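You operate a simulated robot arm through the tools that you are given. There is no shell and no other tool. Be economical: measure what you need, move in short steps, check, and stop when the job is done.

Carry out the task below with a simulated two-armed robot. There is one attempt and no reset: what you move stays moved.

## Task
On the worktop above the washer, fold the blue tea towel in half.

Only the result counts: the job must be done as asked and must still hold three seconds after the hand-in. Knocking over, shifting, dropping, spilling or breaking anything else fails it. Flat cloth is picked up by pressing the open fingertips on it (5 to 10 N) and closing them slowly along it; thin cloth reads only 2 to 8 mm in the jaws.

## Robot
Two 7-joint arms with two-finger parallel grippers on one trunk, on a base that drives. Base frame: it is fixed to the floor where the robot stands at the start and does not move with it; the origin is under the middle of the robot, x ahead of it, y to its left, z up. Readings come in mm, degrees, newtons and seconds.
The left shoulder is at the start at [70, 134, 1201], the right one opposite. Places, roughly: worktop above the washer [500, -200, 900]. Payload 1.57 kg a hand.
Tool frame (each hand has its own): the origin (TCP) lies between the finger pads and is the grasp point; the fingertips stand 30 mm ahead of it; z points along the fingers, y is the line along which they close. Largest opening 80 mm; finger width 17, thickness 12; the body of the gripper, 40 by 82 mm, starts 80 mm behind the TCP.
Orientation is that of the tool frame in the base frame, as a unit quaternion [w, x, y, z]. With the fingers straight down and closing along the base's y, the tool's x points along the base's -x, its y along +y and its z along -z.

## Interface
- The arms move only by the tool send_rows. It takes "left_steps", "right_steps" or both (then of equal length, played together; a hand with none holds still); each is text: rows parted by semicolons, each of 7 numbers parted by spaces: the shift along the base's x, y, z in mm, then the turn, a rotation vector about the base's x, y, z in degrees, then the closure in counts, from 0 (fully open) to 255 (shut). In form: dx dy dz ax ay az claw; .... A call has 1 to 20 rows; each row is the pose to reach, as a shift and turn from the pose commanded when the call began. Rows are played at 5 a second. More than 50 mm and 8.6 degrees between two rows, or a gripper value outside its range, and nothing of the call is played. Where a pose cannot be reached the arm comes as near as it can. A force on the tool above 40 N (or 10 N above the force at the start of the call, whichever is more), or a blocked arm, ends the call early, and 0.2 s more pass. The fingers move at their own pace (about 153 mm/s each) and stop on an object; they squeeze with about 23 N. The grip force told is the motor's: it shows also when the fingers shut on nothing. Time passes only in rows, and 0.2 s behind the last, so rows that repeat a pose let the fingers close. It gives the time, the measured TCP pose, the force on the tool (base axes), the opening and the grip force at its end, in the units of the frame above (readings bear some noise).
- Cameras (640 x 400 px; columns grow to the right, rows downward): "scene" is now at [112.8, -26, 1416.1]; the picture's right is [-0.44, -0.90, 0.00], its down [-0.64, 0.31, -0.70] and it looks along [0.63, -0.30, -0.72] (base axes); focal length 237 px, centre (320, 200). "left" rides on the left gripper at [72, 7, -122] in its tool frame; the picture's right is [-0.09, 1.00, 0.00], its down [-0.84, -0.08, -0.54] and it looks along [-0.54, -0.05, 0.84] (tool axes); focal length 238 px, centre (320, 200). "right" rides on the right gripper at [72, -7, -122] in its tool frame; the picture's right is [0.09, 1.00, 0.00], its down [-0.84, 0.08, -0.54] and it looks along [-0.54, 0.05, 0.84] (tool axes); focal length 238 px, centre (320, 200). There is no depth. A picture from a camera that has moved, and an enlarged one, comes with that camera's place and axes in the base frame and with its lens. The place of the scene camera against the robot may be out by one fixed shift of up to 18 mm in any direction.
- camera(camera): a new picture of that camera. No time passes.
- slide_trunk(by): slides the trunk up (or, below 0, down) by that many mm; the arms and the scene camera ride with it, the base frame stays. It gives what a move gives, with no picture.
- roll_base(legs): drives the robot by 1 to 6 legs, each [ahead, left, turn to the left] in mm, mm and degrees, along the robot's own axes; the way and the turn of a leg run together, so that a leg with both is an arc; at most 1500 mm and 180 degrees a leg. The arms and the cameras ride along, it lands a little off, and it stops where it bumps. It gives what a move gives.
- head_to(pan, tilt): turns the head with the scene camera to pan (to the left, within 86 degrees either way) and tilt (down, from -29 to 69), counted from straight ahead of the robot. It gives what a move gives.
- inspect(camera, box): a new picture of the part [left, top, right, bottom] of that camera's present view, enlarged. No time passes.
- hand_in(): hands the job in; it is judged then, once.

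Go step by step. Nothing tells you exact positions but the pictures and the camera data: compare them with the known pose of the tool, close in by small moves and look again before you grip or let go. The budget is 120 turns and 100 pictures, counting those below and the enlarged ones. Unless the task says otherwise, let go and move clear before handing in, and close with one line.

The tools are called as name(argument=value, ...) on one line, values as JSON. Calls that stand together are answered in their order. send_rows: Moves the arms, as the interface text tells. Its arguments: {"type":"object","properties":{"left_steps":{"type":"string"},"right_steps":{"type":"string"}},"required":[]} The other tools are called the same way: slide_trunk (by) slides the trunk up or down; roll_base (legs) drives the base; head_to (pan, tilt) turns the head that bears the scene camera; camera (camera) takes a picture; inspect (camera, box) takes an enlarged picture of a part of a camera's view; hand_in () hands the job in.

At the start:

```text
time: 0.0
left_tcp_pos: [506.5, 199.1, 1085.6]
left_orientation: [0.0, -0.001, 1.0, 0.0]
left_contact_force: [0.7, -0.6, -1.0]
left_grip_width: 79.9
left_gripper_force: 0.1
right_tcp_pos: [421.0, -156.3, 1114.8]
right_orientation: [0.0, -0.001, 1.0, 0.001]
right_contact_force: [0.6, -0.4, 0.5]
right_grip_width: 80.1
right_gripper_force: 0.0
trunk travel left (down, up): [-775.0, 165.0]
robot x, y, heading: [1.0, 1.1, 0.0]
head pan, tilt: [-25.9, 45.8]
```

scene: 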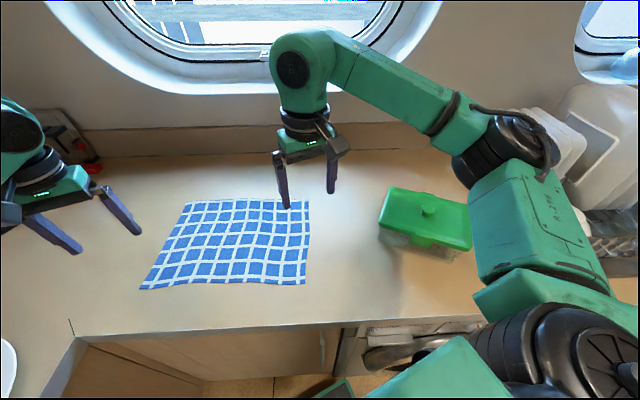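
right: 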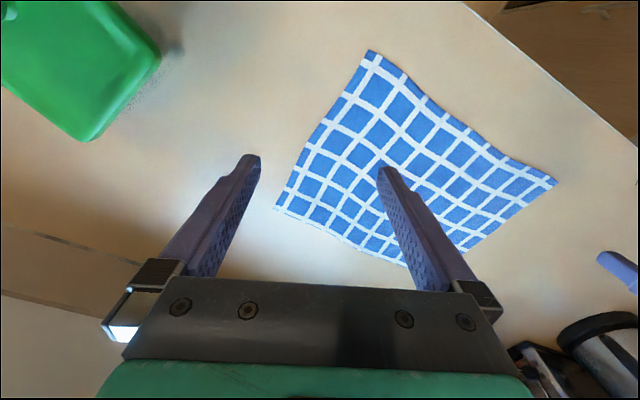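
left: 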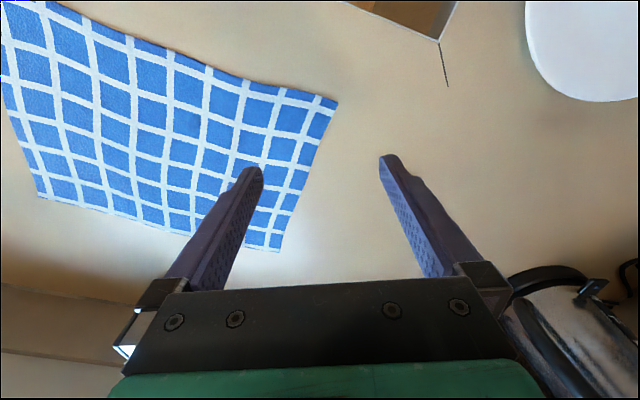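

The towel's near long edge runs from about (492,228) to (344,-102) and its far edge from about (729,110) to (582,-216), with the surface at z≈900. The far corners are out of reach, so I'll turn the robot square to the counter and slide left to face the towel.

roll_base(legs=[[0, 0, -24], [0, 200, 0]])

head_to(pan=0, tilt=50)

camera(camera="scene")

```text
time: 2.9
left_tcp_pos: [623.9, 157.6, 1084.8]
left_orientation: [0.0, 0.207, 0.978, 0.0]
left_contact_force: [-0.2, -0.7, -0.9]
left_grip_width: 79.9
left_gripper_force: 0.1
right_tcp_pos: [401.6, -132.1, 1114.3]
right_orientation: [0.0, 0.207, 0.978, 0.002]
right_contact_force: [0.3, 0.6, 0.3]
right_grip_width: 80.0
right_gripper_force: 0.1
trunk travel left (down, up): [-775.0, 165.0]
robot x, y, heading: [82.5, 182.5, -23.8]
head pan, tilt: [-25.9, 45.8]
```

```text
time: 3.8
left_tcp_pos: [625.2, 159.8, 1084.5]
left_orientation: [0.0, 0.207, 0.978, 0.0]
left_contact_force: [-0.4, 0.2, 0.1]
left_grip_width: 80.1
left_gripper_force: 0.1
right_tcp_pos: [403.2, -130.4, 1113.5]
right_orientation: [0.0, 0.208, 0.978, 0.001]
right_contact_force: [0.2, 0.2, 0.2]
right_grip_width: 80.0
right_gripper_force: 0.0
trunk travel left (down, up): [-775.0, 165.0]
robot x, y, heading: [78.3, 183.9, -23.8]
head pan, tilt: [0.0, 50.0]
```

```text
96 pictures are left
camera scene: at [188.4, 141.6, 1410.3], right [-0.41, -0.91, 0.0], down [-0.7, 0.31, -0.64], along [0.59, -0.26, -0.77], focal length 237 px, centre (320, 200)
```

scene: 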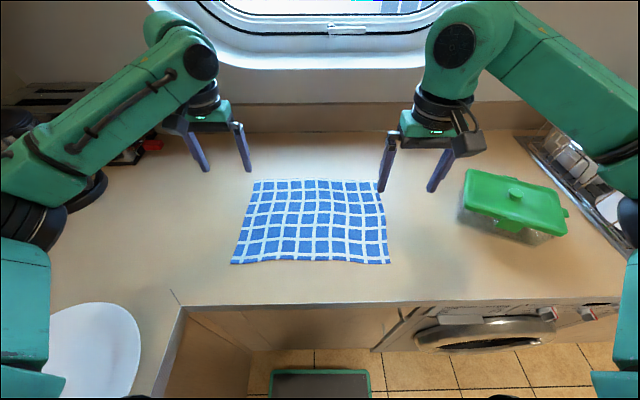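

The robot is now square to the towel, which lies about 356–619 mm ahead of it. Next I'll drive slightly closer and turn both wrists so the fingers close across the near edge.

roll_base(legs=[[40, 18, 0]])

send_rows(left_steps="0 0 0 0 0 8 0; 0 0 0 0 0 16 0; 0 0 0 0 0 24 0; 0 0 0 0 0 32 0; 0 0 0 0 0 40 0; 0 0 0 0 0 48 0; 0 0 0 0 0 56 0; 0 0 0 0 0 64 0; 0 0 0 0 0 72 0; 0 0 0 0 0 80 0; 0 0 0 0 0 88 0; 0 0 0 0 0 90 0", right_steps="0 0 0 0 0 -8 0; 0 0 0 0 0 -16 0; 0 0 0 0 0 -24 0; 0 0 0 0 0 -32 0; 0 0 0 0 0 -40 0; 0 0 0 0 0 -48 0; 0 0 0 0 0 -56 0; 0 0 0 0 0 -64 0; 0 0 0 0 0 -72 0; 0 0 0 0 0 -80 0; 0 0 0 0 0 -88 0; 0 0 0 0 0 -90 0")

camera(camera="scene")

```text
time: 4.7
left_tcp_pos: [662.6, 159.9, 1088.3]
left_orientation: [0.003, 0.208, 0.978, 0.0]
left_contact_force: [-0.7, -0.1, 0.6]
left_grip_width: 79.9
left_gripper_force: 0.2
right_tcp_pos: [440.3, -130.2, 1115.8]
right_orientation: [0.003, 0.209, 0.978, 0.002]
right_contact_force: [-0.9, -0.1, 0.2]
right_grip_width: 80.1
right_gripper_force: 0.0
trunk travel left (down, up): [-775.0, 165.0]
robot x, y, heading: [125.7, 186.0, -23.8]
head pan, tilt: [0.0, 50.0]
```

```text
time: 7.2
left_tcp_pos: [668.4, 160.7, 1085.5]
left_orientation: [0.0, -0.546, 0.838, 0.0]
left_contact_force: [0.0, 0.7, 0.4]
left_grip_width: 80.3
left_gripper_force: 0.1
right_tcp_pos: [446.0, -130.1, 1114.0]
right_orientation: [0.001, 0.84, 0.543, -0.001]
right_contact_force: [0.5, 0.2, -0.7]
right_grip_width: 79.9
right_gripper_force: 0.1
trunk travel left (down, up): [-775.0, 165.0]
robot x, y, heading: [128.7, 186.6, -24.1]
head pan, tilt: [0.0, 50.0]
```

```text
95 pictures are left
camera scene: at [231.4, 142.2, 1410.2], right [-0.41, -0.91, 0.0], down [-0.7, 0.31, -0.64], along [0.59, -0.26, -0.77], focal length 237 px, centre (320, 200)
```

scene: 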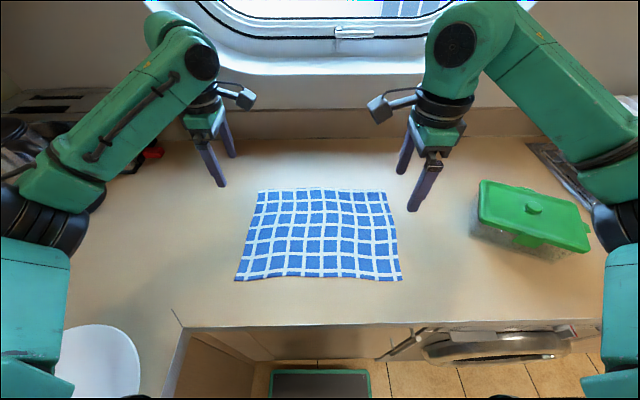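

Both wrists turned fine. I'll bring the hands above the near corners, with tips about 60 mm above the surface and fingers partly open, then check with the hand cameras.

send_rows(left_steps="-35 9 -19 0 0 0 30; -71 19 -38 0 0 0 60; -107 29 -57 0 0 0 90; -142 38 -76 0 0 0 110; -178 48 -95 0 0 0 110; -178 48 -95 0 0 0 110", right_steps="-17 8 -25 0 0 0 30; -34 16 -50 0 0 0 60; -50 24 -74 0 0 0 90; -67 32 -99 0 0 0 110; -84 39 -124 0 0 0 110; -84 39 -124 0 0 0 110")

camera(camera="left")

camera(camera="right")

camera(camera="scene")

```text
time: 8.7
left_tcp_pos: [508.9, 201.5, 1000.3]
left_orientation: [0.0, -0.545, 0.839, 0.0]
left_contact_force: [0.0, 0.6, 0.3]
left_grip_width: 45.5
left_gripper_force: 0.2
left hand out of reach, approached as far as the arm can: row 5, 6
right_tcp_pos: [364.4, -91.1, 990.9]
right_orientation: [0.0, 0.839, 0.545, 0.0]
right_contact_force: [0.1, -0.1, 0.7]
right_grip_width: 45.4
right_gripper_force: 0.2
trunk travel left (down, up): [-775.0, 165.0]
robot x, y, heading: [126.5, 184.7, -23.9]
head pan, tilt: [0.0, 50.0]
```

```text
94 pictures are left
camera left: at [473.4, 138.0, 1122.1], right [-0.87, 0.49, 0.0], down [0.41, 0.73, 0.54], along [0.26, 0.47, -0.84], focal length 238 px, centre (320, 200)
```

left: 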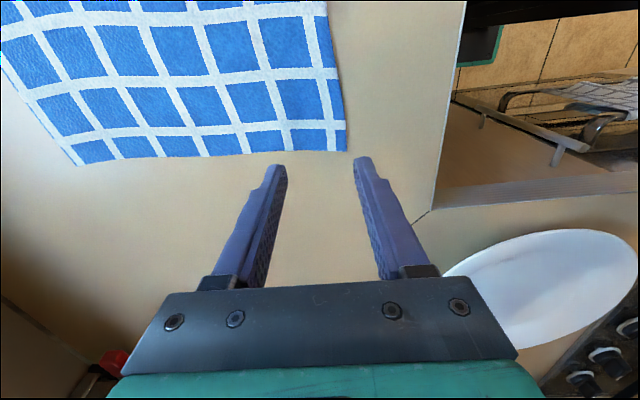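

```text
93 pictures are left
camera right: at [386.8, -22.2, 1113.7], right [0.95, -0.32, 0.0], down [-0.27, -0.8, 0.54], along [-0.17, -0.51, -0.84], focal length 238 px, centre (320, 200)
```

right: 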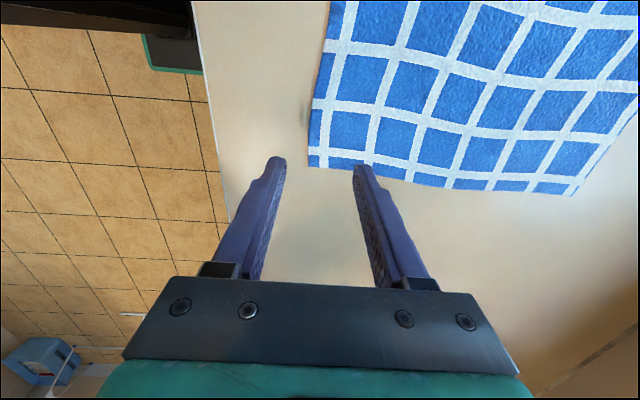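

```text
92 pictures are left
camera scene: at [232.5, 141.9, 1410.1], right [-0.41, -0.91, 0.0], down [-0.7, 0.31, -0.64], along [0.59, -0.26, -0.77], focal length 237 px, centre (320, 200)
```

scene: 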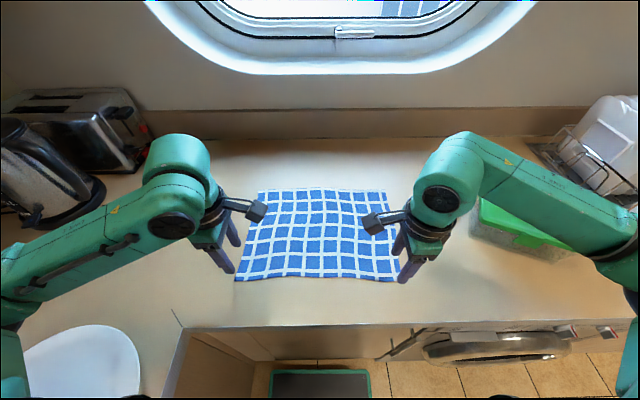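

The right hand is placed well; the left hand stopped short of its target by about 15 mm. I'll see if it can get there while going lower.

send_rows(left_steps="0 0 -15 0 0 0 110; 0 0 -30 0 0 0 110; -5 0 -30 0 0 0 110; -10 1 -30 0 0 0 110; -15 1 -30 0 0 0 110")

```text
time: 9.8
left_tcp_pos: [503.2, 204.1, 971.0]
left_orientation: [-0.001, -0.546, 0.838, 0.0]
left_contact_force: [-0.1, 0.6, 0.7]
left_grip_width: 45.7
left_gripper_force: 0.0
left hand out of reach, approached as far as the arm can: row 4, 5
right_tcp_pos: [362.3, -90.4, 990.2]
right_orientation: [0.001, 0.839, 0.544, 0.001]
right_contact_force: [-0.2, 0.4, 0.9]
right_grip_width: 45.7
right_gripper_force: 0.0
trunk travel left (down, up): [-775.0, 165.0]
robot x, y, heading: [124.7, 185.2, -24.0]
head pan, tilt: [0.0, 50.0]
```

It got a bit closer. I'll try going lower with a slightly smaller wrist yaw.

send_rows(left_steps="0 0 -10 0 0 -5 110; 0 0 -20 0 0 -10 110; -3 0 -20 0 0 -15 110; -6 0 -20 0 0 -15 110; -8 0 -20 0 0 -15 110")

```text
time: 11.1
left_tcp_pos: [499.2, 203.6, 948.8]
left_orientation: [-0.001, -0.433, 0.901, 0.002]
left_contact_force: [0.0, -0.5, -0.2]
left_grip_width: 45.5
left_gripper_force: 0.1
left hand out of reach, approached as far as the arm can: row 5
right_tcp_pos: [362.5, -91.1, 991.0]
right_orientation: [0.001, 0.839, 0.544, 0.0]
right_contact_force: [-0.5, -0.4, 0.1]
right_grip_width: 45.7
right_gripper_force: 0.1
trunk travel left (down, up): [-775.0, 165.0]
robot x, y, heading: [125.8, 186.0, -24.0]
head pan, tilt: [0.0, 50.0]
```

The left arm is limited by folding too close in, so I'll back the base up 25 mm and re-centre the hands.

roll_base(legs=[[-28, 0, 0]])

```text
time: 11.9
left_tcp_pos: [476.4, 213.4, 946.9]
left_orientation: [-0.002, -0.434, 0.901, 0.003]
left_contact_force: [-0.3, -0.9, 0.0]
left_grip_width: 45.9
left_gripper_force: 0.1
right_tcp_pos: [340.3, -80.9, 989.5]
right_orientation: [-0.001, 0.839, 0.545, -0.001]
right_contact_force: [0.2, 0.5, -0.3]
right_grip_width: 45.4
right_gripper_force: 0.1
trunk travel left (down, up): [-775.0, 165.0]
robot x, y, heading: [102.3, 194.8, -24.0]
head pan, tilt: [0.0, 50.0]
```

Now I'll align both hands over the grasp points at about z=945 and look again.

send_rows(left_steps="6 -4 0 0 0 5 110; 12 -8 0 0 0 10 110; 17 -11 0 0 0 15 110; 17 -11 0 0 0 15 110", right_steps="8 -5 -15 0 0 0 110; 16 -10 -30 0 0 0 110; 25 -15 -45 0 0 0 110; 25 -15 -45 0 0 0 110")

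camera(camera="left")

camera(camera="right")

```text
time: 12.9
left_tcp_pos: [490.1, 204.4, 949.0]
left_orientation: [-0.001, -0.548, 0.836, 0.001]
left_contact_force: [-0.3, 0.3, 0.2]
left_grip_width: 45.6
left_gripper_force: 0.1
right_tcp_pos: [361.7, -93.9, 945.5]
right_orientation: [0.0, 0.839, 0.545, -0.001]
right_contact_force: [0.0, -0.5, 0.3]
right_grip_width: 45.5
right_gripper_force: 0.2
trunk travel left (down, up): [-775.0, 165.0]
robot x, y, heading: [101.2, 194.6, -24.2]
head pan, tilt: [0.0, 50.0]
```

```text
91 pictures are left
camera left: at [456.1, 140.3, 1069.6], right [-0.88, 0.48, 0.0], down [0.41, 0.74, 0.54], along [0.26, 0.48, -0.84], focal length 238 px, centre (320, 200)
```

left: 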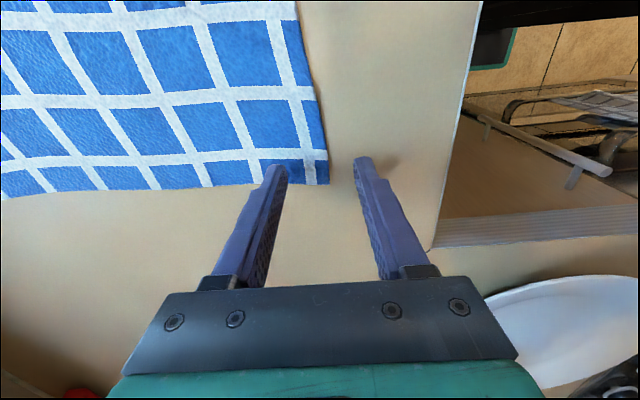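

```text
90 pictures are left
camera right: at [385.0, -25.5, 1069.4], right [0.95, -0.32, 0.0], down [-0.27, -0.8, 0.54], along [-0.17, -0.51, -0.84], focal length 238 px, centre (320, 200)
```

right: 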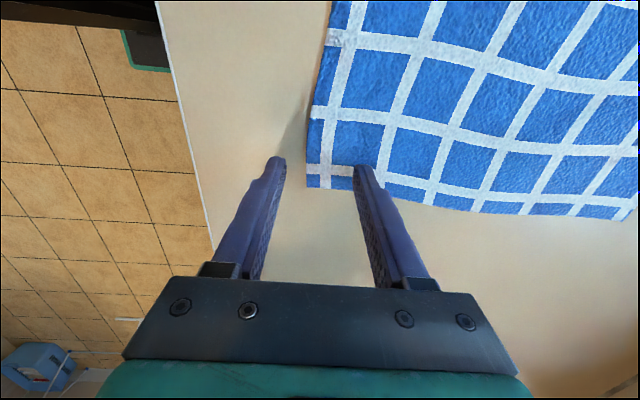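

Both hands straddle the near edge near the corners. I'll shift slightly further in and descend until contact.

send_rows(left_steps="7 -3 0 0 0 0 110; 7 -3 -6 0 0 0 110; 7 -3 -12 0 0 0 110; 7 -3 -14 0 0 0 110; 7 -3 -14 0 0 0 110", right_steps="5 -2 0 0 0 0 110; 5 -2 -5 0 0 0 110; 5 -2 -9 0 0 0 110; 5 -2 -11 0 0 0 110; 5 -2 -11 0 0 0 110")

```text
time: 14.0
left_tcp_pos: [495.6, 201.0, 941.2]
left_orientation: [0.005, -0.549, 0.835, -0.009]
left_contact_force: [0.6, 0.8, 20.1]
left_grip_width: 45.5
left_gripper_force: 0.3
right_tcp_pos: [366.9, -95.8, 940.6]
right_orientation: [0.008, 0.839, 0.544, 0.008]
right_contact_force: [-1.0, -2.0, 22.8]
right_grip_width: 45.6
right_gripper_force: 0.2
trunk travel left (down, up): [-775.0, 165.0]
robot x, y, heading: [100.8, 192.5, -24.1]
head pan, tilt: [0.0, 50.0]
stopped in row 5 (right hand): the force on the tool passed its limit (the readings are from after the stop); the commanded pose is now the measured one
```

Contact is made at TCP z≈941, so the surface is near z≈911. I'll check the force after settling.

send_rows(left_steps="0 0 0 0 0 0 110; 0 0 0 0 0 0 110", right_steps="0 0 0 0 0 0 110; 0 0 0 0 0 0 110")

camera(camera="left")

camera(camera="right")

```text
time: 14.6
left_tcp_pos: [495.4, 200.7, 941.1]
left_orientation: [0.005, -0.549, 0.836, -0.009]
left_contact_force: [4.9, -2.1, 33.4]
left_grip_width: 46.2
left_gripper_force: 0.4
right_tcp_pos: [366.7, -95.7, 940.2]
right_orientation: [0.006, 0.839, 0.544, 0.007]
right_contact_force: [2.2, -3.9, 37.0]
right_grip_width: 45.6
right_gripper_force: 0.0
trunk travel left (down, up): [-775.0, 165.0]
robot x, y, heading: [99.6, 196.0, -23.8]
head pan, tilt: [0.0, 50.0]
```

```text
89 pictures are left
camera left: at [459.3, 138.8, 1062.2], right [-0.88, 0.48, -0.02], down [0.39, 0.74, 0.54], along [0.27, 0.47, -0.84], focal length 238 px, centre (320, 200)
```

left: 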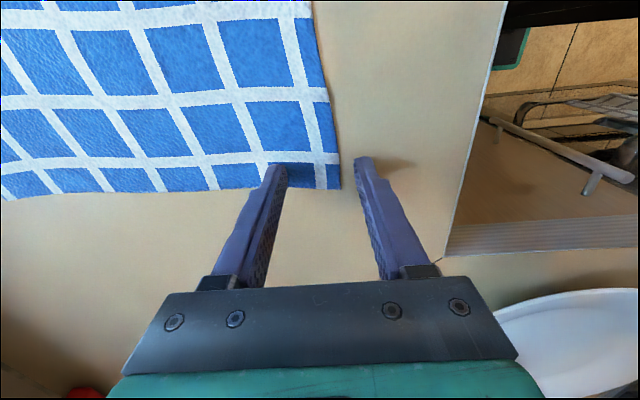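

```text
88 pictures are left
camera right: at [387.6, -26.7, 1064.7], right [0.95, -0.32, 0.02], down [-0.28, -0.79, 0.54], along [-0.16, -0.52, -0.84], focal length 238 px, centre (320, 200)
```

right: 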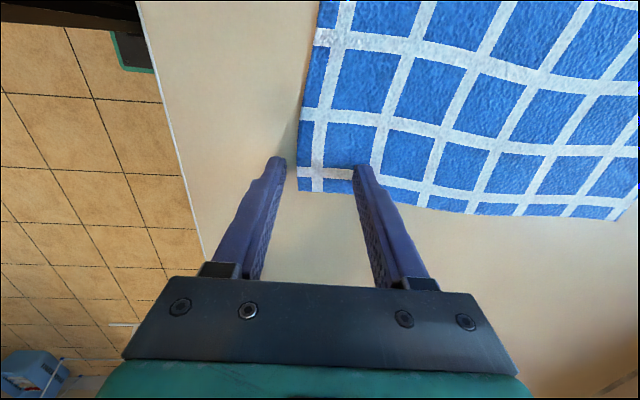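

The placement is good, with the edge between the fingers on both hands. I'll ease the force down to 5–10 N.

send_rows(left_steps="0 0 2 0 0 0 110; 0 0 2 0 0 0 110; 0 0 2 0 0 0 110", right_steps="0 0 2 0 0 0 110; 0 0 2 0 0 0 110; 0 0 2 0 0 0 110")

```text
time: 15.4
left_tcp_pos: [495.6, 201.6, 941.2]
left_orientation: [0.004, -0.549, 0.836, -0.007]
left_contact_force: [3.0, -0.7, 36.1]
left_grip_width: 48.6
left_gripper_force: 2.0
right_tcp_pos: [364.7, -94.4, 941.0]
right_orientation: [0.005, 0.839, 0.544, 0.007]
right_contact_force: [2.0, -1.7, 24.4]
right_grip_width: 48.3
right_gripper_force: 1.9
trunk travel left (down, up): [-775.0, 165.0]
robot x, y, heading: [97.3, 197.1, -23.8]
head pan, tilt: [0.0, 50.0]
```

send_rows(left_steps="0 0 4 0 0 0 110; 0 0 4 0 0 0 110; 0 0 4 0 0 0 110", right_steps="0 0 2 0 0 0 110; 0 0 2 0 0 0 110; 0 0 2 0 0 0 110")

```text
time: 16.2
left_tcp_pos: [497.4, 201.2, 942.2]
left_orientation: [0.001, -0.548, 0.836, -0.003]
left_contact_force: [-0.1, -0.2, 0.1]
left_grip_width: 45.5
left_gripper_force: 0.1
right_tcp_pos: [367.6, -96.0, 940.2]
right_orientation: [0.004, 0.839, 0.544, 0.004]
right_contact_force: [-2.9, -1.3, 13.2]
right_grip_width: 44.1
right_gripper_force: 0.0
trunk travel left (down, up): [-775.0, 165.0]
robot x, y, heading: [99.5, 199.9, -23.9]
head pan, tilt: [0.0, 50.0]
```

The left just lifted off and the right reads 13 N. I'll fine-tune both and close slowly.

send_rows(left_steps="0 0 -1.5 0 0 0 110; 0 0 -2 0 0 0 110; 0 0 -2 0 0 0 125; 0 0 -2 0 0 0 140", right_steps="0 0 0.5 0 0 0 110; 0 0 0.5 0 0 0 110; 0 0 0.5 0 0 0 125; 0 0 0.5 0 0 0 140")

```text
time: 17.2
left_tcp_pos: [497.4, 200.7, 940.5]
left_orientation: [0.001, -0.548, 0.836, -0.004]
left_contact_force: [0.5, 0.7, 3.4]
left_grip_width: 36.8
left_gripper_force: 0.1
right_tcp_pos: [368.8, -96.3, 941.7]
right_orientation: [0.004, 0.839, 0.544, 0.005]
right_contact_force: [0.1, 0.0, 1.4]
right_grip_width: 35.7
right_gripper_force: 0.1
trunk travel left (down, up): [-775.0, 165.0]
robot x, y, heading: [96.8, 197.5, -23.9]
head pan, tilt: [0.0, 50.0]
```

Light contact only; I'll press about 1.5 mm more and keep closing slowly.

send_rows(left_steps="0 0 -1 0 0 0 140; 0 0 -1 0 0 0 150; 0 0 -1 0 0 0 160; 0 0 -1 0 0 0 170; 0 0 -1 0 0 0 180", right_steps="0 0 -1.5 0 0 0 140; 0 0 -1.5 0 0 0 150; 0 0 -1.5 0 0 0 160; 0 0 -1.5 0 0 0 170; 0 0 -1.5 0 0 0 180")

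camera(camera="left")

camera(camera="right")

```text
time: 18.4
left_tcp_pos: [496.3, 202.3, 941.2]
left_orientation: [0.002, -0.549, 0.836, -0.006]
left_contact_force: [-0.6, 1.1, 10.0]
left_grip_width: 22.7
left_gripper_force: 0.1
right_tcp_pos: [366.6, -95.6, 940.2]
right_orientation: [0.004, 0.839, 0.544, 0.005]
right_contact_force: [-1.5, 1.5, 10.7]
right_grip_width: 22.6
right_gripper_force: 0.1
trunk travel left (down, up): [-775.0, 165.0]
robot x, y, heading: [99.3, 200.0, -23.8]
head pan, tilt: [0.0, 50.0]
```

```text
87 pictures are left
camera left: at [461.0, 138.6, 1062.7], right [-0.88, 0.48, -0.01], down [0.4, 0.74, 0.54], along [0.27, 0.47, -0.84], focal length 238 px, centre (320, 200)
```

left: 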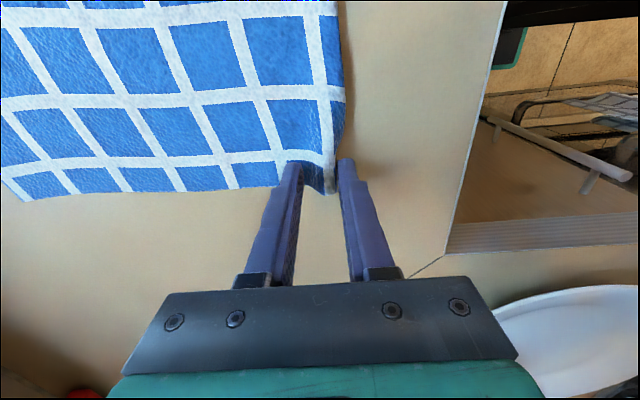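

```text
86 pictures are left
camera right: at [389.1, -26.4, 1065.1], right [0.95, -0.32, 0.01], down [-0.28, -0.79, 0.54], along [-0.16, -0.51, -0.84], focal length 238 px, centre (320, 200)
```

right: 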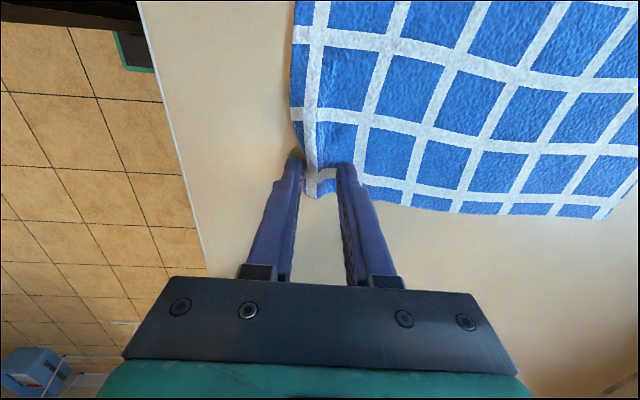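

Cloth is bunching between the fingers on both sides. I'll close fully.

send_rows(left_steps="0 0 0 0 0 0 190; 0 0 0 0 0 0 200; 0 0 0 0 0 0 212; 0 0 0 0 0 0 225; 0 0 0 0 0 0 240; 0 0 0 0 0 0 255; 0 0 0 0 0 0 255", right_steps="0 0 0 0 0 0 190; 0 0 0 0 0 0 200; 0 0 0 0 0 0 212; 0 0 0 0 0 0 225; 0 0 0 0 0 0 240; 0 0 0 0 0 0 255; 0 0 0 0 0 0 255")

camera(camera="left")

camera(camera="right")

```text
time: 20.0
left_tcp_pos: [498.0, 202.0, 941.7]
left_orientation: [0.003, -0.549, 0.836, -0.006]
left_contact_force: [-1.1, -0.3, 14.6]
left_grip_width: 2.5
left_gripper_force: 22.7
right_tcp_pos: [367.5, -94.1, 941.1]
right_orientation: [0.005, 0.839, 0.544, 0.005]
right_contact_force: [1.3, -0.8, 13.9]
right_grip_width: 2.6
right_gripper_force: 23.1
trunk travel left (down, up): [-775.0, 165.0]
robot x, y, heading: [104.9, 198.2, -24.0]
head pan, tilt: [0.0, 50.0]
```

```text
85 pictures are left
camera left: at [461.2, 138.5, 1062.8], right [-0.88, 0.48, -0.01], down [0.4, 0.74, 0.54], along [0.27, 0.47, -0.84], focal length 238 px, centre (320, 200)
```

left: 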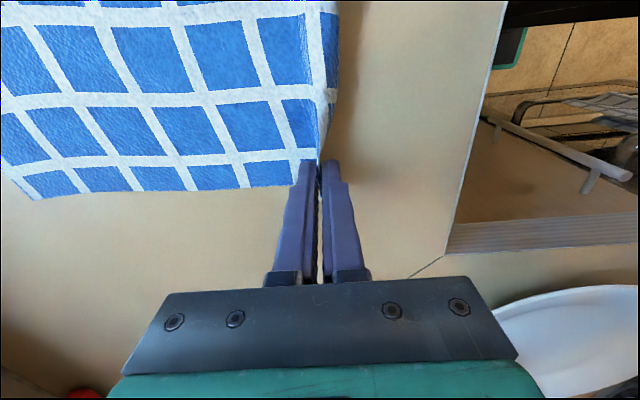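

```text
84 pictures are left
camera right: at [389.4, -26.7, 1065.2], right [0.95, -0.32, 0.01], down [-0.28, -0.79, 0.54], along [-0.16, -0.51, -0.84], focal length 238 px, centre (320, 200)
```

right: 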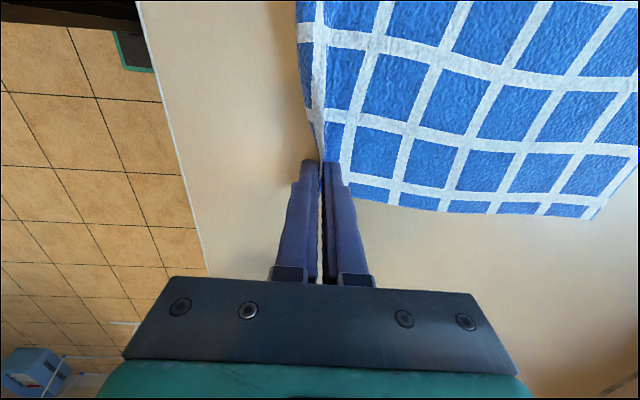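

Both hands hold cloth at 2.5 mm. I'll carry the near edge up along the first half of an arc and check.

send_rows(left_steps="1.6 -0.7 20 0 0 0 255; 6.1 -2.7 39 0 0 0 255; 13.6 -6.1 57.5 0 0 0 255; 23.8 -10.6 74 0 0 0 255; 36.2 -16.1 88 0 0 0 255; 50.7 -22.6 99.6 0 0 0 255; 66.7 -29.7 108 0 0 0 255; 83.8 -37.3 113 0 0 0 255; 101.5 -45.2 115 0 0 0 255; 101.5 -45.2 115 0 0 0 255", right_steps="1.6 -0.7 20 0 0 0 255; 6.1 -2.7 39 0 0 0 255; 13.6 -6.1 57.5 0 0 0 255; 23.8 -10.6 74 0 0 0 255; 36.2 -16.1 88 0 0 0 255; 50.7 -22.6 99.6 0 0 0 255; 66.7 -29.7 108 0 0 0 255; 83.8 -37.3 113 0 0 0 255; 101.5 -45.2 115 0 0 0 255; 101.5 -45.2 115 0 0 0 255")

camera(camera="scene")

camera(camera="right")

camera(camera="left")

```text
time: 22.2
left_tcp_pos: [602.3, 153.4, 1056.2]
left_orientation: [0.001, -0.548, 0.836, -0.004]
left_contact_force: [0.1, -0.8, 0.4]
left_grip_width: 2.8
left_gripper_force: 22.9
right_tcp_pos: [468.8, -142.2, 1056.3]
right_orientation: [0.004, 0.84, 0.543, 0.005]
right_contact_force: [-0.9, 0.3, -0.2]
right_grip_width: 2.6
right_gripper_force: 22.9
trunk travel left (down, up): [-775.0, 165.0]
robot x, y, heading: [103.3, 195.5, -24.0]
head pan, tilt: [0.0, 50.0]
```

```text
83 pictures are left
camera scene: at [205.2, 154.1, 1410.3], right [-0.41, -0.91, 0.0], down [-0.7, 0.31, -0.64], along [0.59, -0.26, -0.77], focal length 237 px, centre (320, 200)
```

scene: 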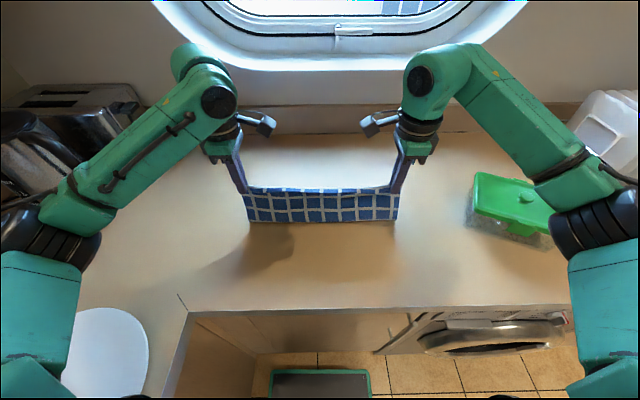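

```text
82 pictures are left
camera right: at [491.0, -73.2, 1180.2], right [0.95, -0.32, 0.01], down [-0.28, -0.8, 0.54], along [-0.16, -0.51, -0.84], focal length 238 px, centre (320, 200)
```

right: 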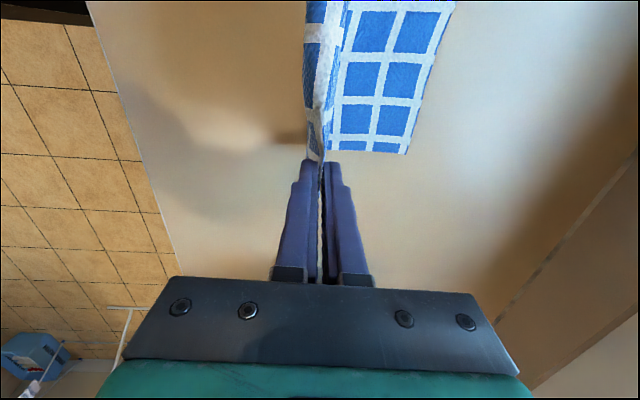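

```text
81 pictures are left
camera left: at [566.0, 91.7, 1177.6], right [-0.88, 0.48, -0.01], down [0.4, 0.74, 0.54], along [0.27, 0.47, -0.84], focal length 238 px, centre (320, 200)
```

left: 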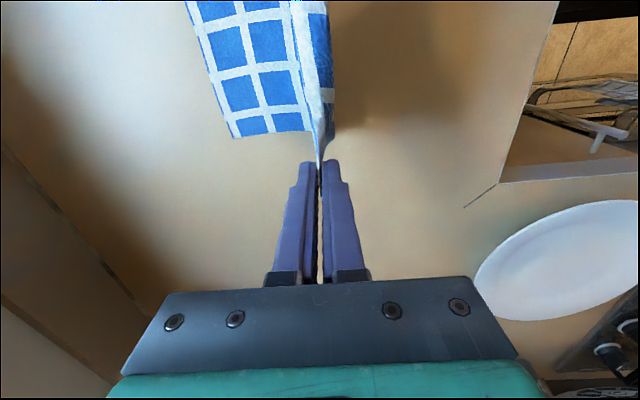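

The edge is raised cleanly and the far corners sit at about 550 mm ahead. I'll finish the arc, stopping about 7 mm above the surface.

send_rows(left_steps="13.5 -6 -1.7 0 0 0 255; 26.5 -11.8 -7 0 0 0 255; 38.8 -17.3 -15.4 0 0 0 255; 49.9 -22.2 -27 0 0 0 255; 59.4 -26.5 -41 0 0 0 255; 67.3 -30 -57.5 0 0 0 255; 73.1 -32.6 -76 0 0 0 255; 76.5 -34.1 -92 0 0 0 255; 77.7 -34.6 -105 0 0 0 255; 77.7 -34.6 -105 0 0 0 255", right_steps="13.5 -6 -1.7 0 0 0 255; 26.5 -11.8 -7 0 0 0 255; 38.8 -17.3 -15.4 0 0 0 255; 49.9 -22.2 -27 0 0 0 255; 59.4 -26.5 -41 0 0 0 255; 67.3 -30 -57.5 0 0 0 255; 73.1 -32.6 -76 0 0 0 255; 76.5 -34.1 -92 0 0 0 255; 77.7 -34.6 -105 0 0 0 255; 77.7 -34.6 -105 0 0 0 255")

camera(camera="scene")

camera(camera="right")

camera(camera="left")

```text
time: 24.4
left_tcp_pos: [678.3, 121.0, 952.9]
left_orientation: [0.002, -0.548, 0.837, -0.005]
left_contact_force: [0.6, 0.3, 0.5]
left_grip_width: 2.7
left_gripper_force: 23.2
right_tcp_pos: [548.4, -176.5, 949.7]
right_orientation: [0.003, 0.839, 0.545, 0.004]
right_contact_force: [0.9, 0.3, -0.7]
right_grip_width: 2.6
right_gripper_force: 23.0
trunk travel left (down, up): [-775.0, 165.0]
robot x, y, heading: [98.1, 197.3, -24.1]
head pan, tilt: [0.0, 50.0]
```

```text
80 pictures are left
camera scene: at [205.7, 153.8, 1410.3], right [-0.41, -0.91, 0.0], down [-0.7, 0.31, -0.64], along [0.59, -0.26, -0.77], focal length 237 px, centre (320, 200)
```

scene: 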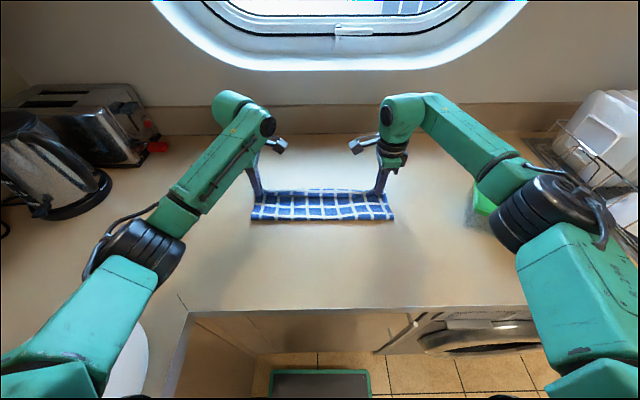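

```text
79 pictures are left
camera right: at [571.2, -107.7, 1073.3], right [0.95, -0.32, 0.01], down [-0.28, -0.8, 0.54], along [-0.17, -0.51, -0.84], focal length 238 px, centre (320, 200)
```

right: 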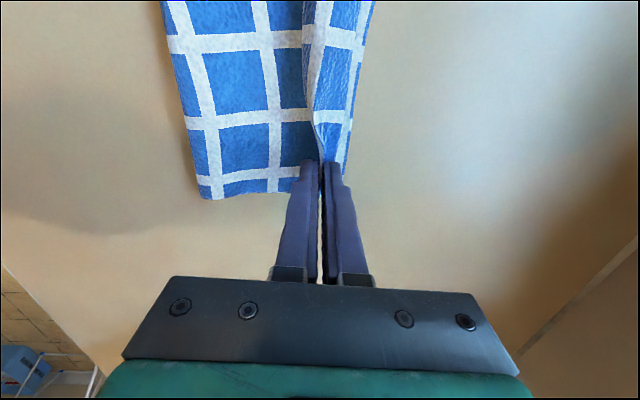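

```text
78 pictures are left
camera left: at [643.1, 57.6, 1074.4], right [-0.88, 0.48, -0.01], down [0.4, 0.74, 0.54], along [0.27, 0.47, -0.84], focal length 238 px, centre (320, 200)
```

left: 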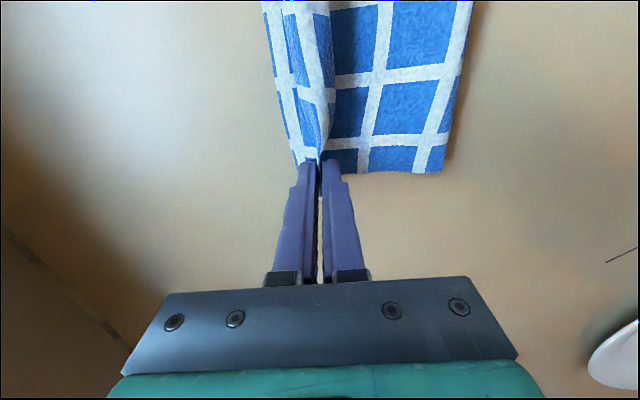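

The fold is over; the pinch lies some 20–25 mm short of the far edge with a small flap of edge on the robot side. I'll lower and open slowly, then look.

send_rows(left_steps="0 0 -4 0 0 0 255; 0 0 -7 0 0 0 255; 0 0 -8 0 0 0 240; 0 0 -8 0 0 0 220; 0 0 -8 0 0 0 200; 0 0 -8 0 0 0 180; 0 0 -8 0 0 0 160", right_steps="0 0 -3 0 0 0 255; 0 0 -5 0 0 0 255; 0 0 -6 0 0 0 240; 0 0 -6 0 0 0 220; 0 0 -6 0 0 0 200; 0 0 -6 0 0 0 180; 0 0 -6 0 0 0 160")

camera(camera="right")

camera(camera="left")

```text
time: 26.0
left_tcp_pos: [679.9, 120.2, 944.1]
left_orientation: [0.002, -0.548, 0.836, -0.003]
left_contact_force: [0.1, -0.1, 0.7]
left_grip_width: 29.7
left_gripper_force: 0.0
right_tcp_pos: [548.0, -177.3, 943.3]
right_orientation: [0.003, 0.839, 0.544, 0.004]
right_contact_force: [0.6, 0.7, 0.6]
right_grip_width: 29.8
right_gripper_force: 0.2
trunk travel left (down, up): [-775.0, 165.0]
robot x, y, heading: [97.8, 195.7, -24.0]
head pan, tilt: [0.0, 50.0]
```

```text
77 pictures are left
camera right: at [570.9, -107.8, 1067.8], right [0.95, -0.32, 0.01], down [-0.28, -0.8, 0.54], along [-0.17, -0.51, -0.84], focal length 238 px, centre (320, 200)
```

right: 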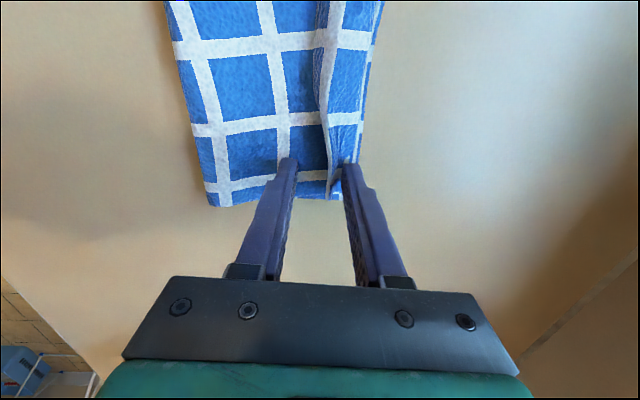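

```text
76 pictures are left
camera left: at [643.3, 57.2, 1064.8], right [-0.88, 0.48, -0.01], down [0.4, 0.74, 0.54], along [0.27, 0.47, -0.84], focal length 238 px, centre (320, 200)
```

left: 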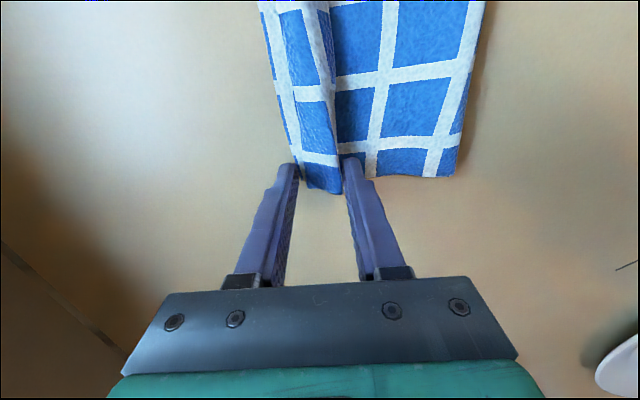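

The cloth is released. I'll lift the hands clear to see how the edge lies.

send_rows(left_steps="0 0 20 0 0 0 160; 0 0 50 0 0 0 160; -20 -40 90 0 0 0 160; -20 -40 90 0 0 0 160", right_steps="0 0 20 0 0 0 160; 0 0 50 0 0 0 160; 20 40 90 0 0 0 160; 20 40 90 0 0 0 160")

camera(camera="right")

camera(camera="left")

inspect(camera="scene", box=[220, 150, 420, 250])

```text
refused: row 3 steps farther than a row can; nothing moved
```

```text
75 pictures are left
camera right: at [570.9, -107.8, 1067.8], right [0.95, -0.32, 0.01], down [-0.28, -0.8, 0.54], along [-0.17, -0.51, -0.84], focal length 238 px, centre (320, 200)
```

right: 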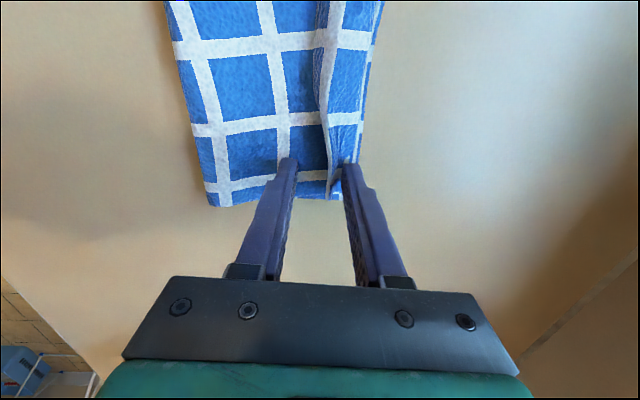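

```text
74 pictures are left
camera left: at [643.3, 57.2, 1064.8], right [-0.88, 0.48, -0.01], down [0.4, 0.74, 0.54], along [0.27, 0.47, -0.84], focal length 238 px, centre (320, 200)
```

left: 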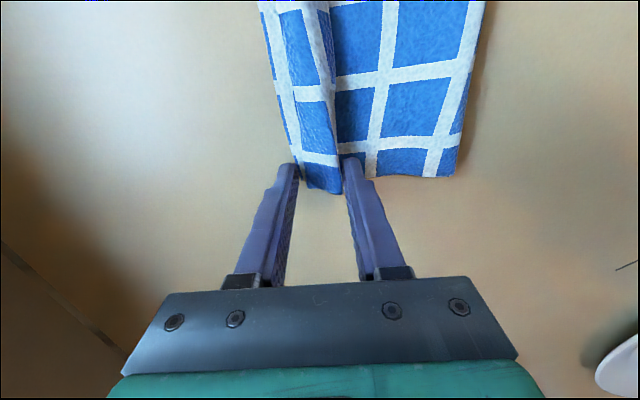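

```text
3.20 times, centred on (320, 200) of scene
camera zoom: at [205.7, 153.7, 1410.2], right [-0.41, -0.91, 0.0], down [-0.7, 0.31, -0.64], along [0.59, -0.26, -0.77], focal length 758 px, centre (320, 200)
```

zoom: 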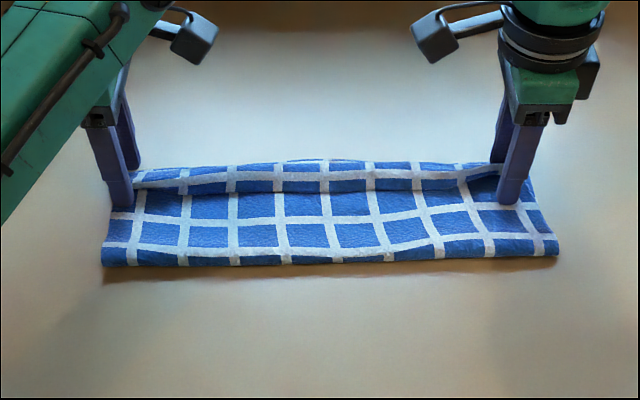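

The edge is turned up about 25 mm towards the robot, standing between my fingers. I'll sweep both hands ahead just above the cloth so the near fingers flip it over.

send_rows(left_steps="0 0 2 0 0 0 160; 6.4 -2.8 2 0 0 0 160; 12.8 -5.7 2 0 0 0 160; 19.2 -8.5 2 0 0 0 160; 25.6 -11.4 2 0 0 0 160; 32 -14.2 2 0 0 0 160; 38.4 -17.1 3 0 0 0 160; 38.4 -17.1 3 0 0 0 160", right_steps="0 0 2 0 0 0 160; 6.4 -2.8 2 0 0 0 160; 12.8 -5.7 2 0 0 0 160; 19.2 -8.5 2 0 0 0 160; 25.6 -11.4 2 0 0 0 160; 32 -14.2 2 0 0 0 160; 38.4 -17.1 3 0 0 0 160; 38.4 -17.1 3 0 0 0 160")

camera(camera="right")

camera(camera="left")

inspect(camera="scene", box=[220, 150, 420, 250])

```text
time: 27.8
left_tcp_pos: [718.1, 103.5, 944.3]
left_orientation: [0.002, -0.547, 0.837, -0.004]
left_contact_force: [-0.2, 0.1, 0.8]
left_grip_width: 29.9
left_gripper_force: 0.0
right_tcp_pos: [585.6, -193.2, 947.0]
right_orientation: [0.003, 0.839, 0.544, 0.004]
right_contact_force: [-0.5, 0.5, 0.8]
right_grip_width: 30.2
right_gripper_force: 0.0
trunk travel left (down, up): [-775.0, 165.0]
robot x, y, heading: [100.4, 198.5, -24.0]
head pan, tilt: [0.0, 50.0]
```

```text
72 pictures are left
camera right: at [608.2, -124.3, 1071.5], right [0.95, -0.32, 0.01], down [-0.28, -0.8, 0.54], along [-0.17, -0.51, -0.84], focal length 238 px, centre (320, 200)
```

right: 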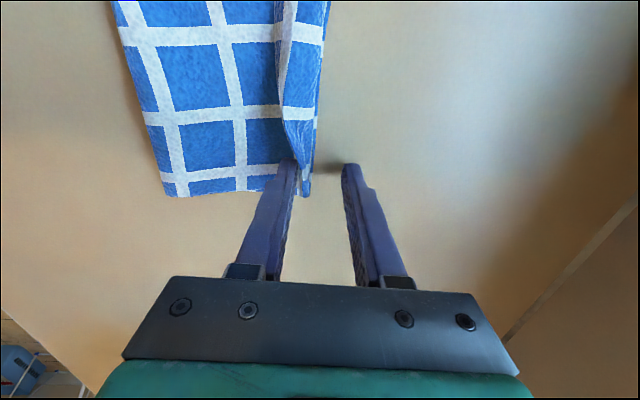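

```text
71 pictures are left
camera left: at [681.8, 40.4, 1066.3], right [-0.88, 0.48, -0.01], down [0.4, 0.74, 0.54], along [0.27, 0.47, -0.84], focal length 238 px, centre (320, 200)
```

left: 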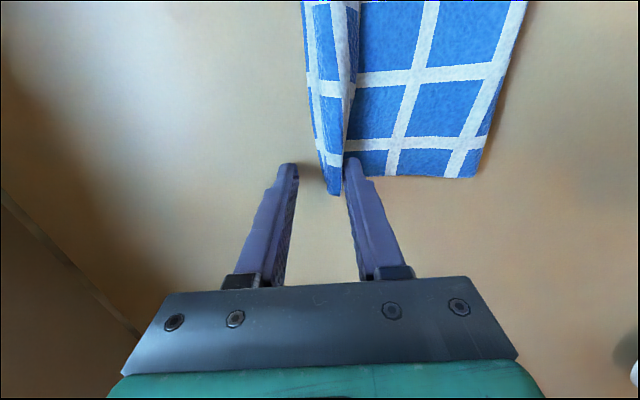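

```text
3.20 times, centred on (320, 200) of scene
camera zoom: at [205.7, 153.6, 1410.2], right [-0.41, -0.91, 0.0], down [-0.7, 0.31, -0.64], along [0.59, -0.26, -0.77], focal length 758 px, centre (320, 200)
```

zoom: 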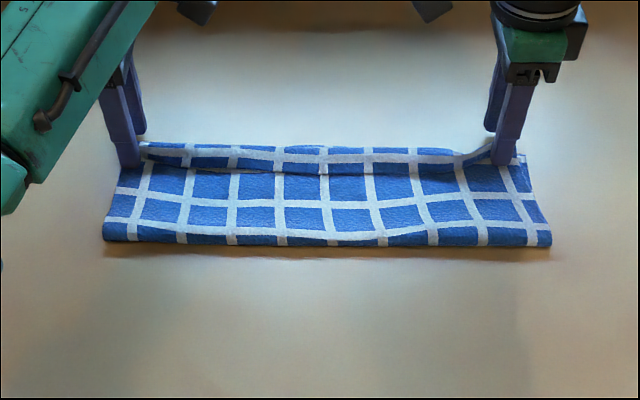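

The flap is moving over but I need an unobstructed view. I'll lift the hands well clear.

send_rows(left_steps="0 0 30 0 0 0 160; 0 0 70 0 0 0 160; -12 25 105 0 0 0 160; -24 50 130 0 0 0 160; -24 50 130 0 0 0 160", right_steps="0 0 30 0 0 0 160; 0 0 70 0 0 0 160; -25 0 105 0 0 0 160; -50 0 130 0 0 0 160; -50 0 130 0 0 0 160")

camera(camera="right")

camera(camera="left")

inspect(camera="scene", box=[220, 150, 420, 250])

```text
time: 29.0
left_tcp_pos: [693.9, 154.2, 1074.6]
left_orientation: [0.001, -0.548, 0.836, -0.003]
left_contact_force: [0.0, 0.2, 0.8]
left_grip_width: 29.9
left_gripper_force: 0.1
right_tcp_pos: [535.6, -194.3, 1072.9]
right_orientation: [0.003, 0.84, 0.543, 0.005]
right_contact_force: [0.2, 0.0, 0.2]
right_grip_width: 29.6
right_gripper_force: 0.2
trunk travel left (down, up): [-775.0, 165.0]
robot x, y, heading: [96.4, 195.4, -23.9]
head pan, tilt: [0.0, 50.0]
```

```text
69 pictures are left
camera right: at [558.7, -125.5, 1197.9], right [0.95, -0.32, 0.01], down [-0.28, -0.8, 0.54], along [-0.17, -0.51, -0.84], focal length 238 px, centre (320, 200)
```

right: 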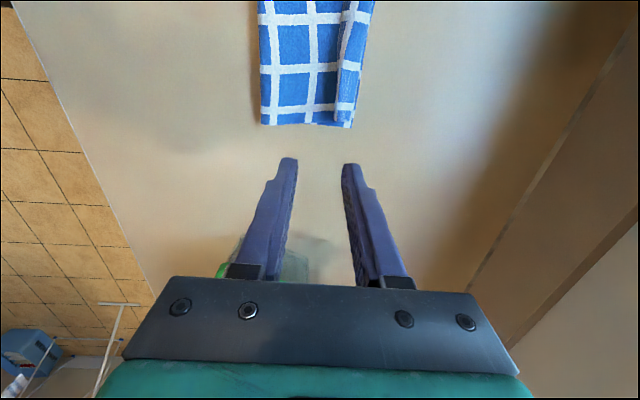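

```text
68 pictures are left
camera left: at [658.2, 89.3, 1195.8], right [-0.88, 0.48, -0.01], down [0.4, 0.74, 0.54], along [0.27, 0.47, -0.84], focal length 238 px, centre (320, 200)
```

left: 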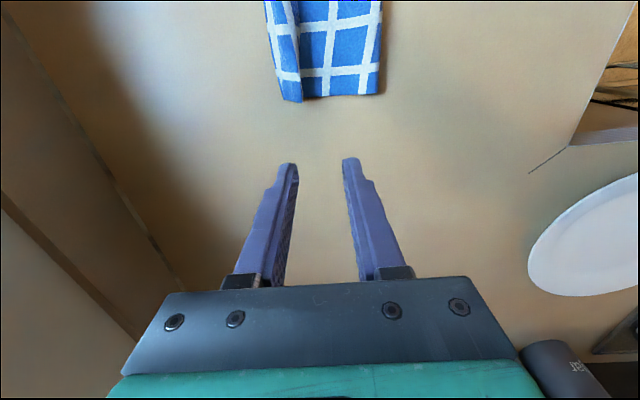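

```text
3.20 times, centred on (320, 200) of scene
camera zoom: at [207.0, 152.1, 1410.0], right [-0.41, -0.91, 0.0], down [-0.7, 0.31, -0.64], along [0.59, -0.26, -0.77], focal length 758 px, centre (320, 200)
```

zoom: 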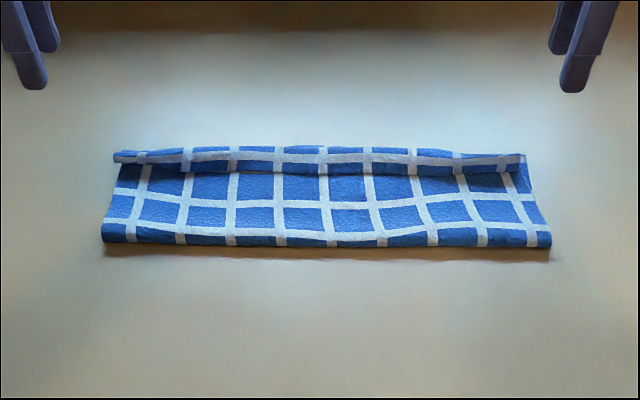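

inspect(camera="right", box=[240, 0, 400, 140])

inspect(camera="left", box=[240, 0, 400, 110])

inspect(camera="scene", box=[350, 180, 410, 240])

```text
2.86 times, centred on (320, 70) of right
camera zoom: at [558.7, -125.5, 1197.9], right [0.95, -0.32, 0.01], down [-0.28, -0.8, 0.54], along [-0.17, -0.51, -0.84], focal length 681 px, centre (320, 571)
```

zoom: 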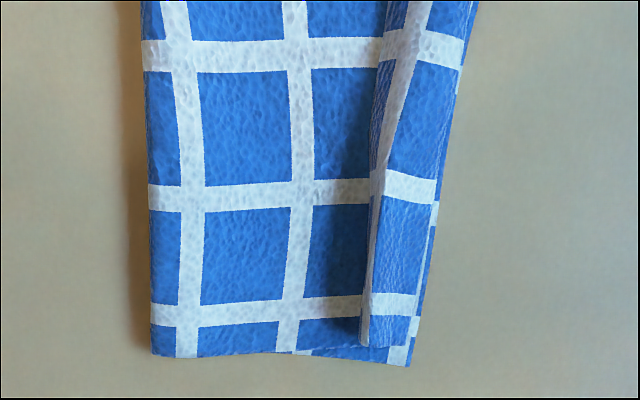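

```text
3.64 times, centred on (320, 55) of left
camera zoom: at [658.2, 89.3, 1195.8], right [-0.88, 0.48, -0.01], down [0.4, 0.74, 0.54], along [0.27, 0.47, -0.84], focal length 867 px, centre (320, 727)
```

zoom: 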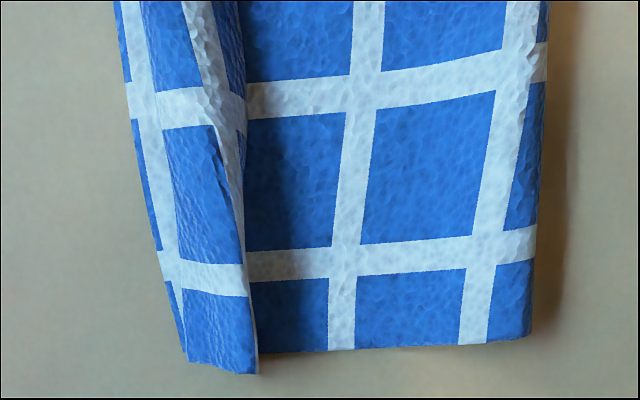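

```text
6.67 times, centred on (380, 210) of scene
camera zoom: at [207.0, 152.1, 1410.0], right [-0.41, -0.91, 0.0], down [-0.7, 0.31, -0.64], along [0.59, -0.26, -0.77], focal length 1580 px, centre (-80, 133)
```

zoom: 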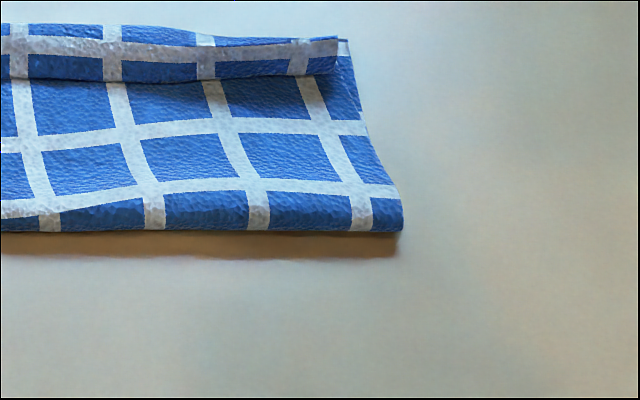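

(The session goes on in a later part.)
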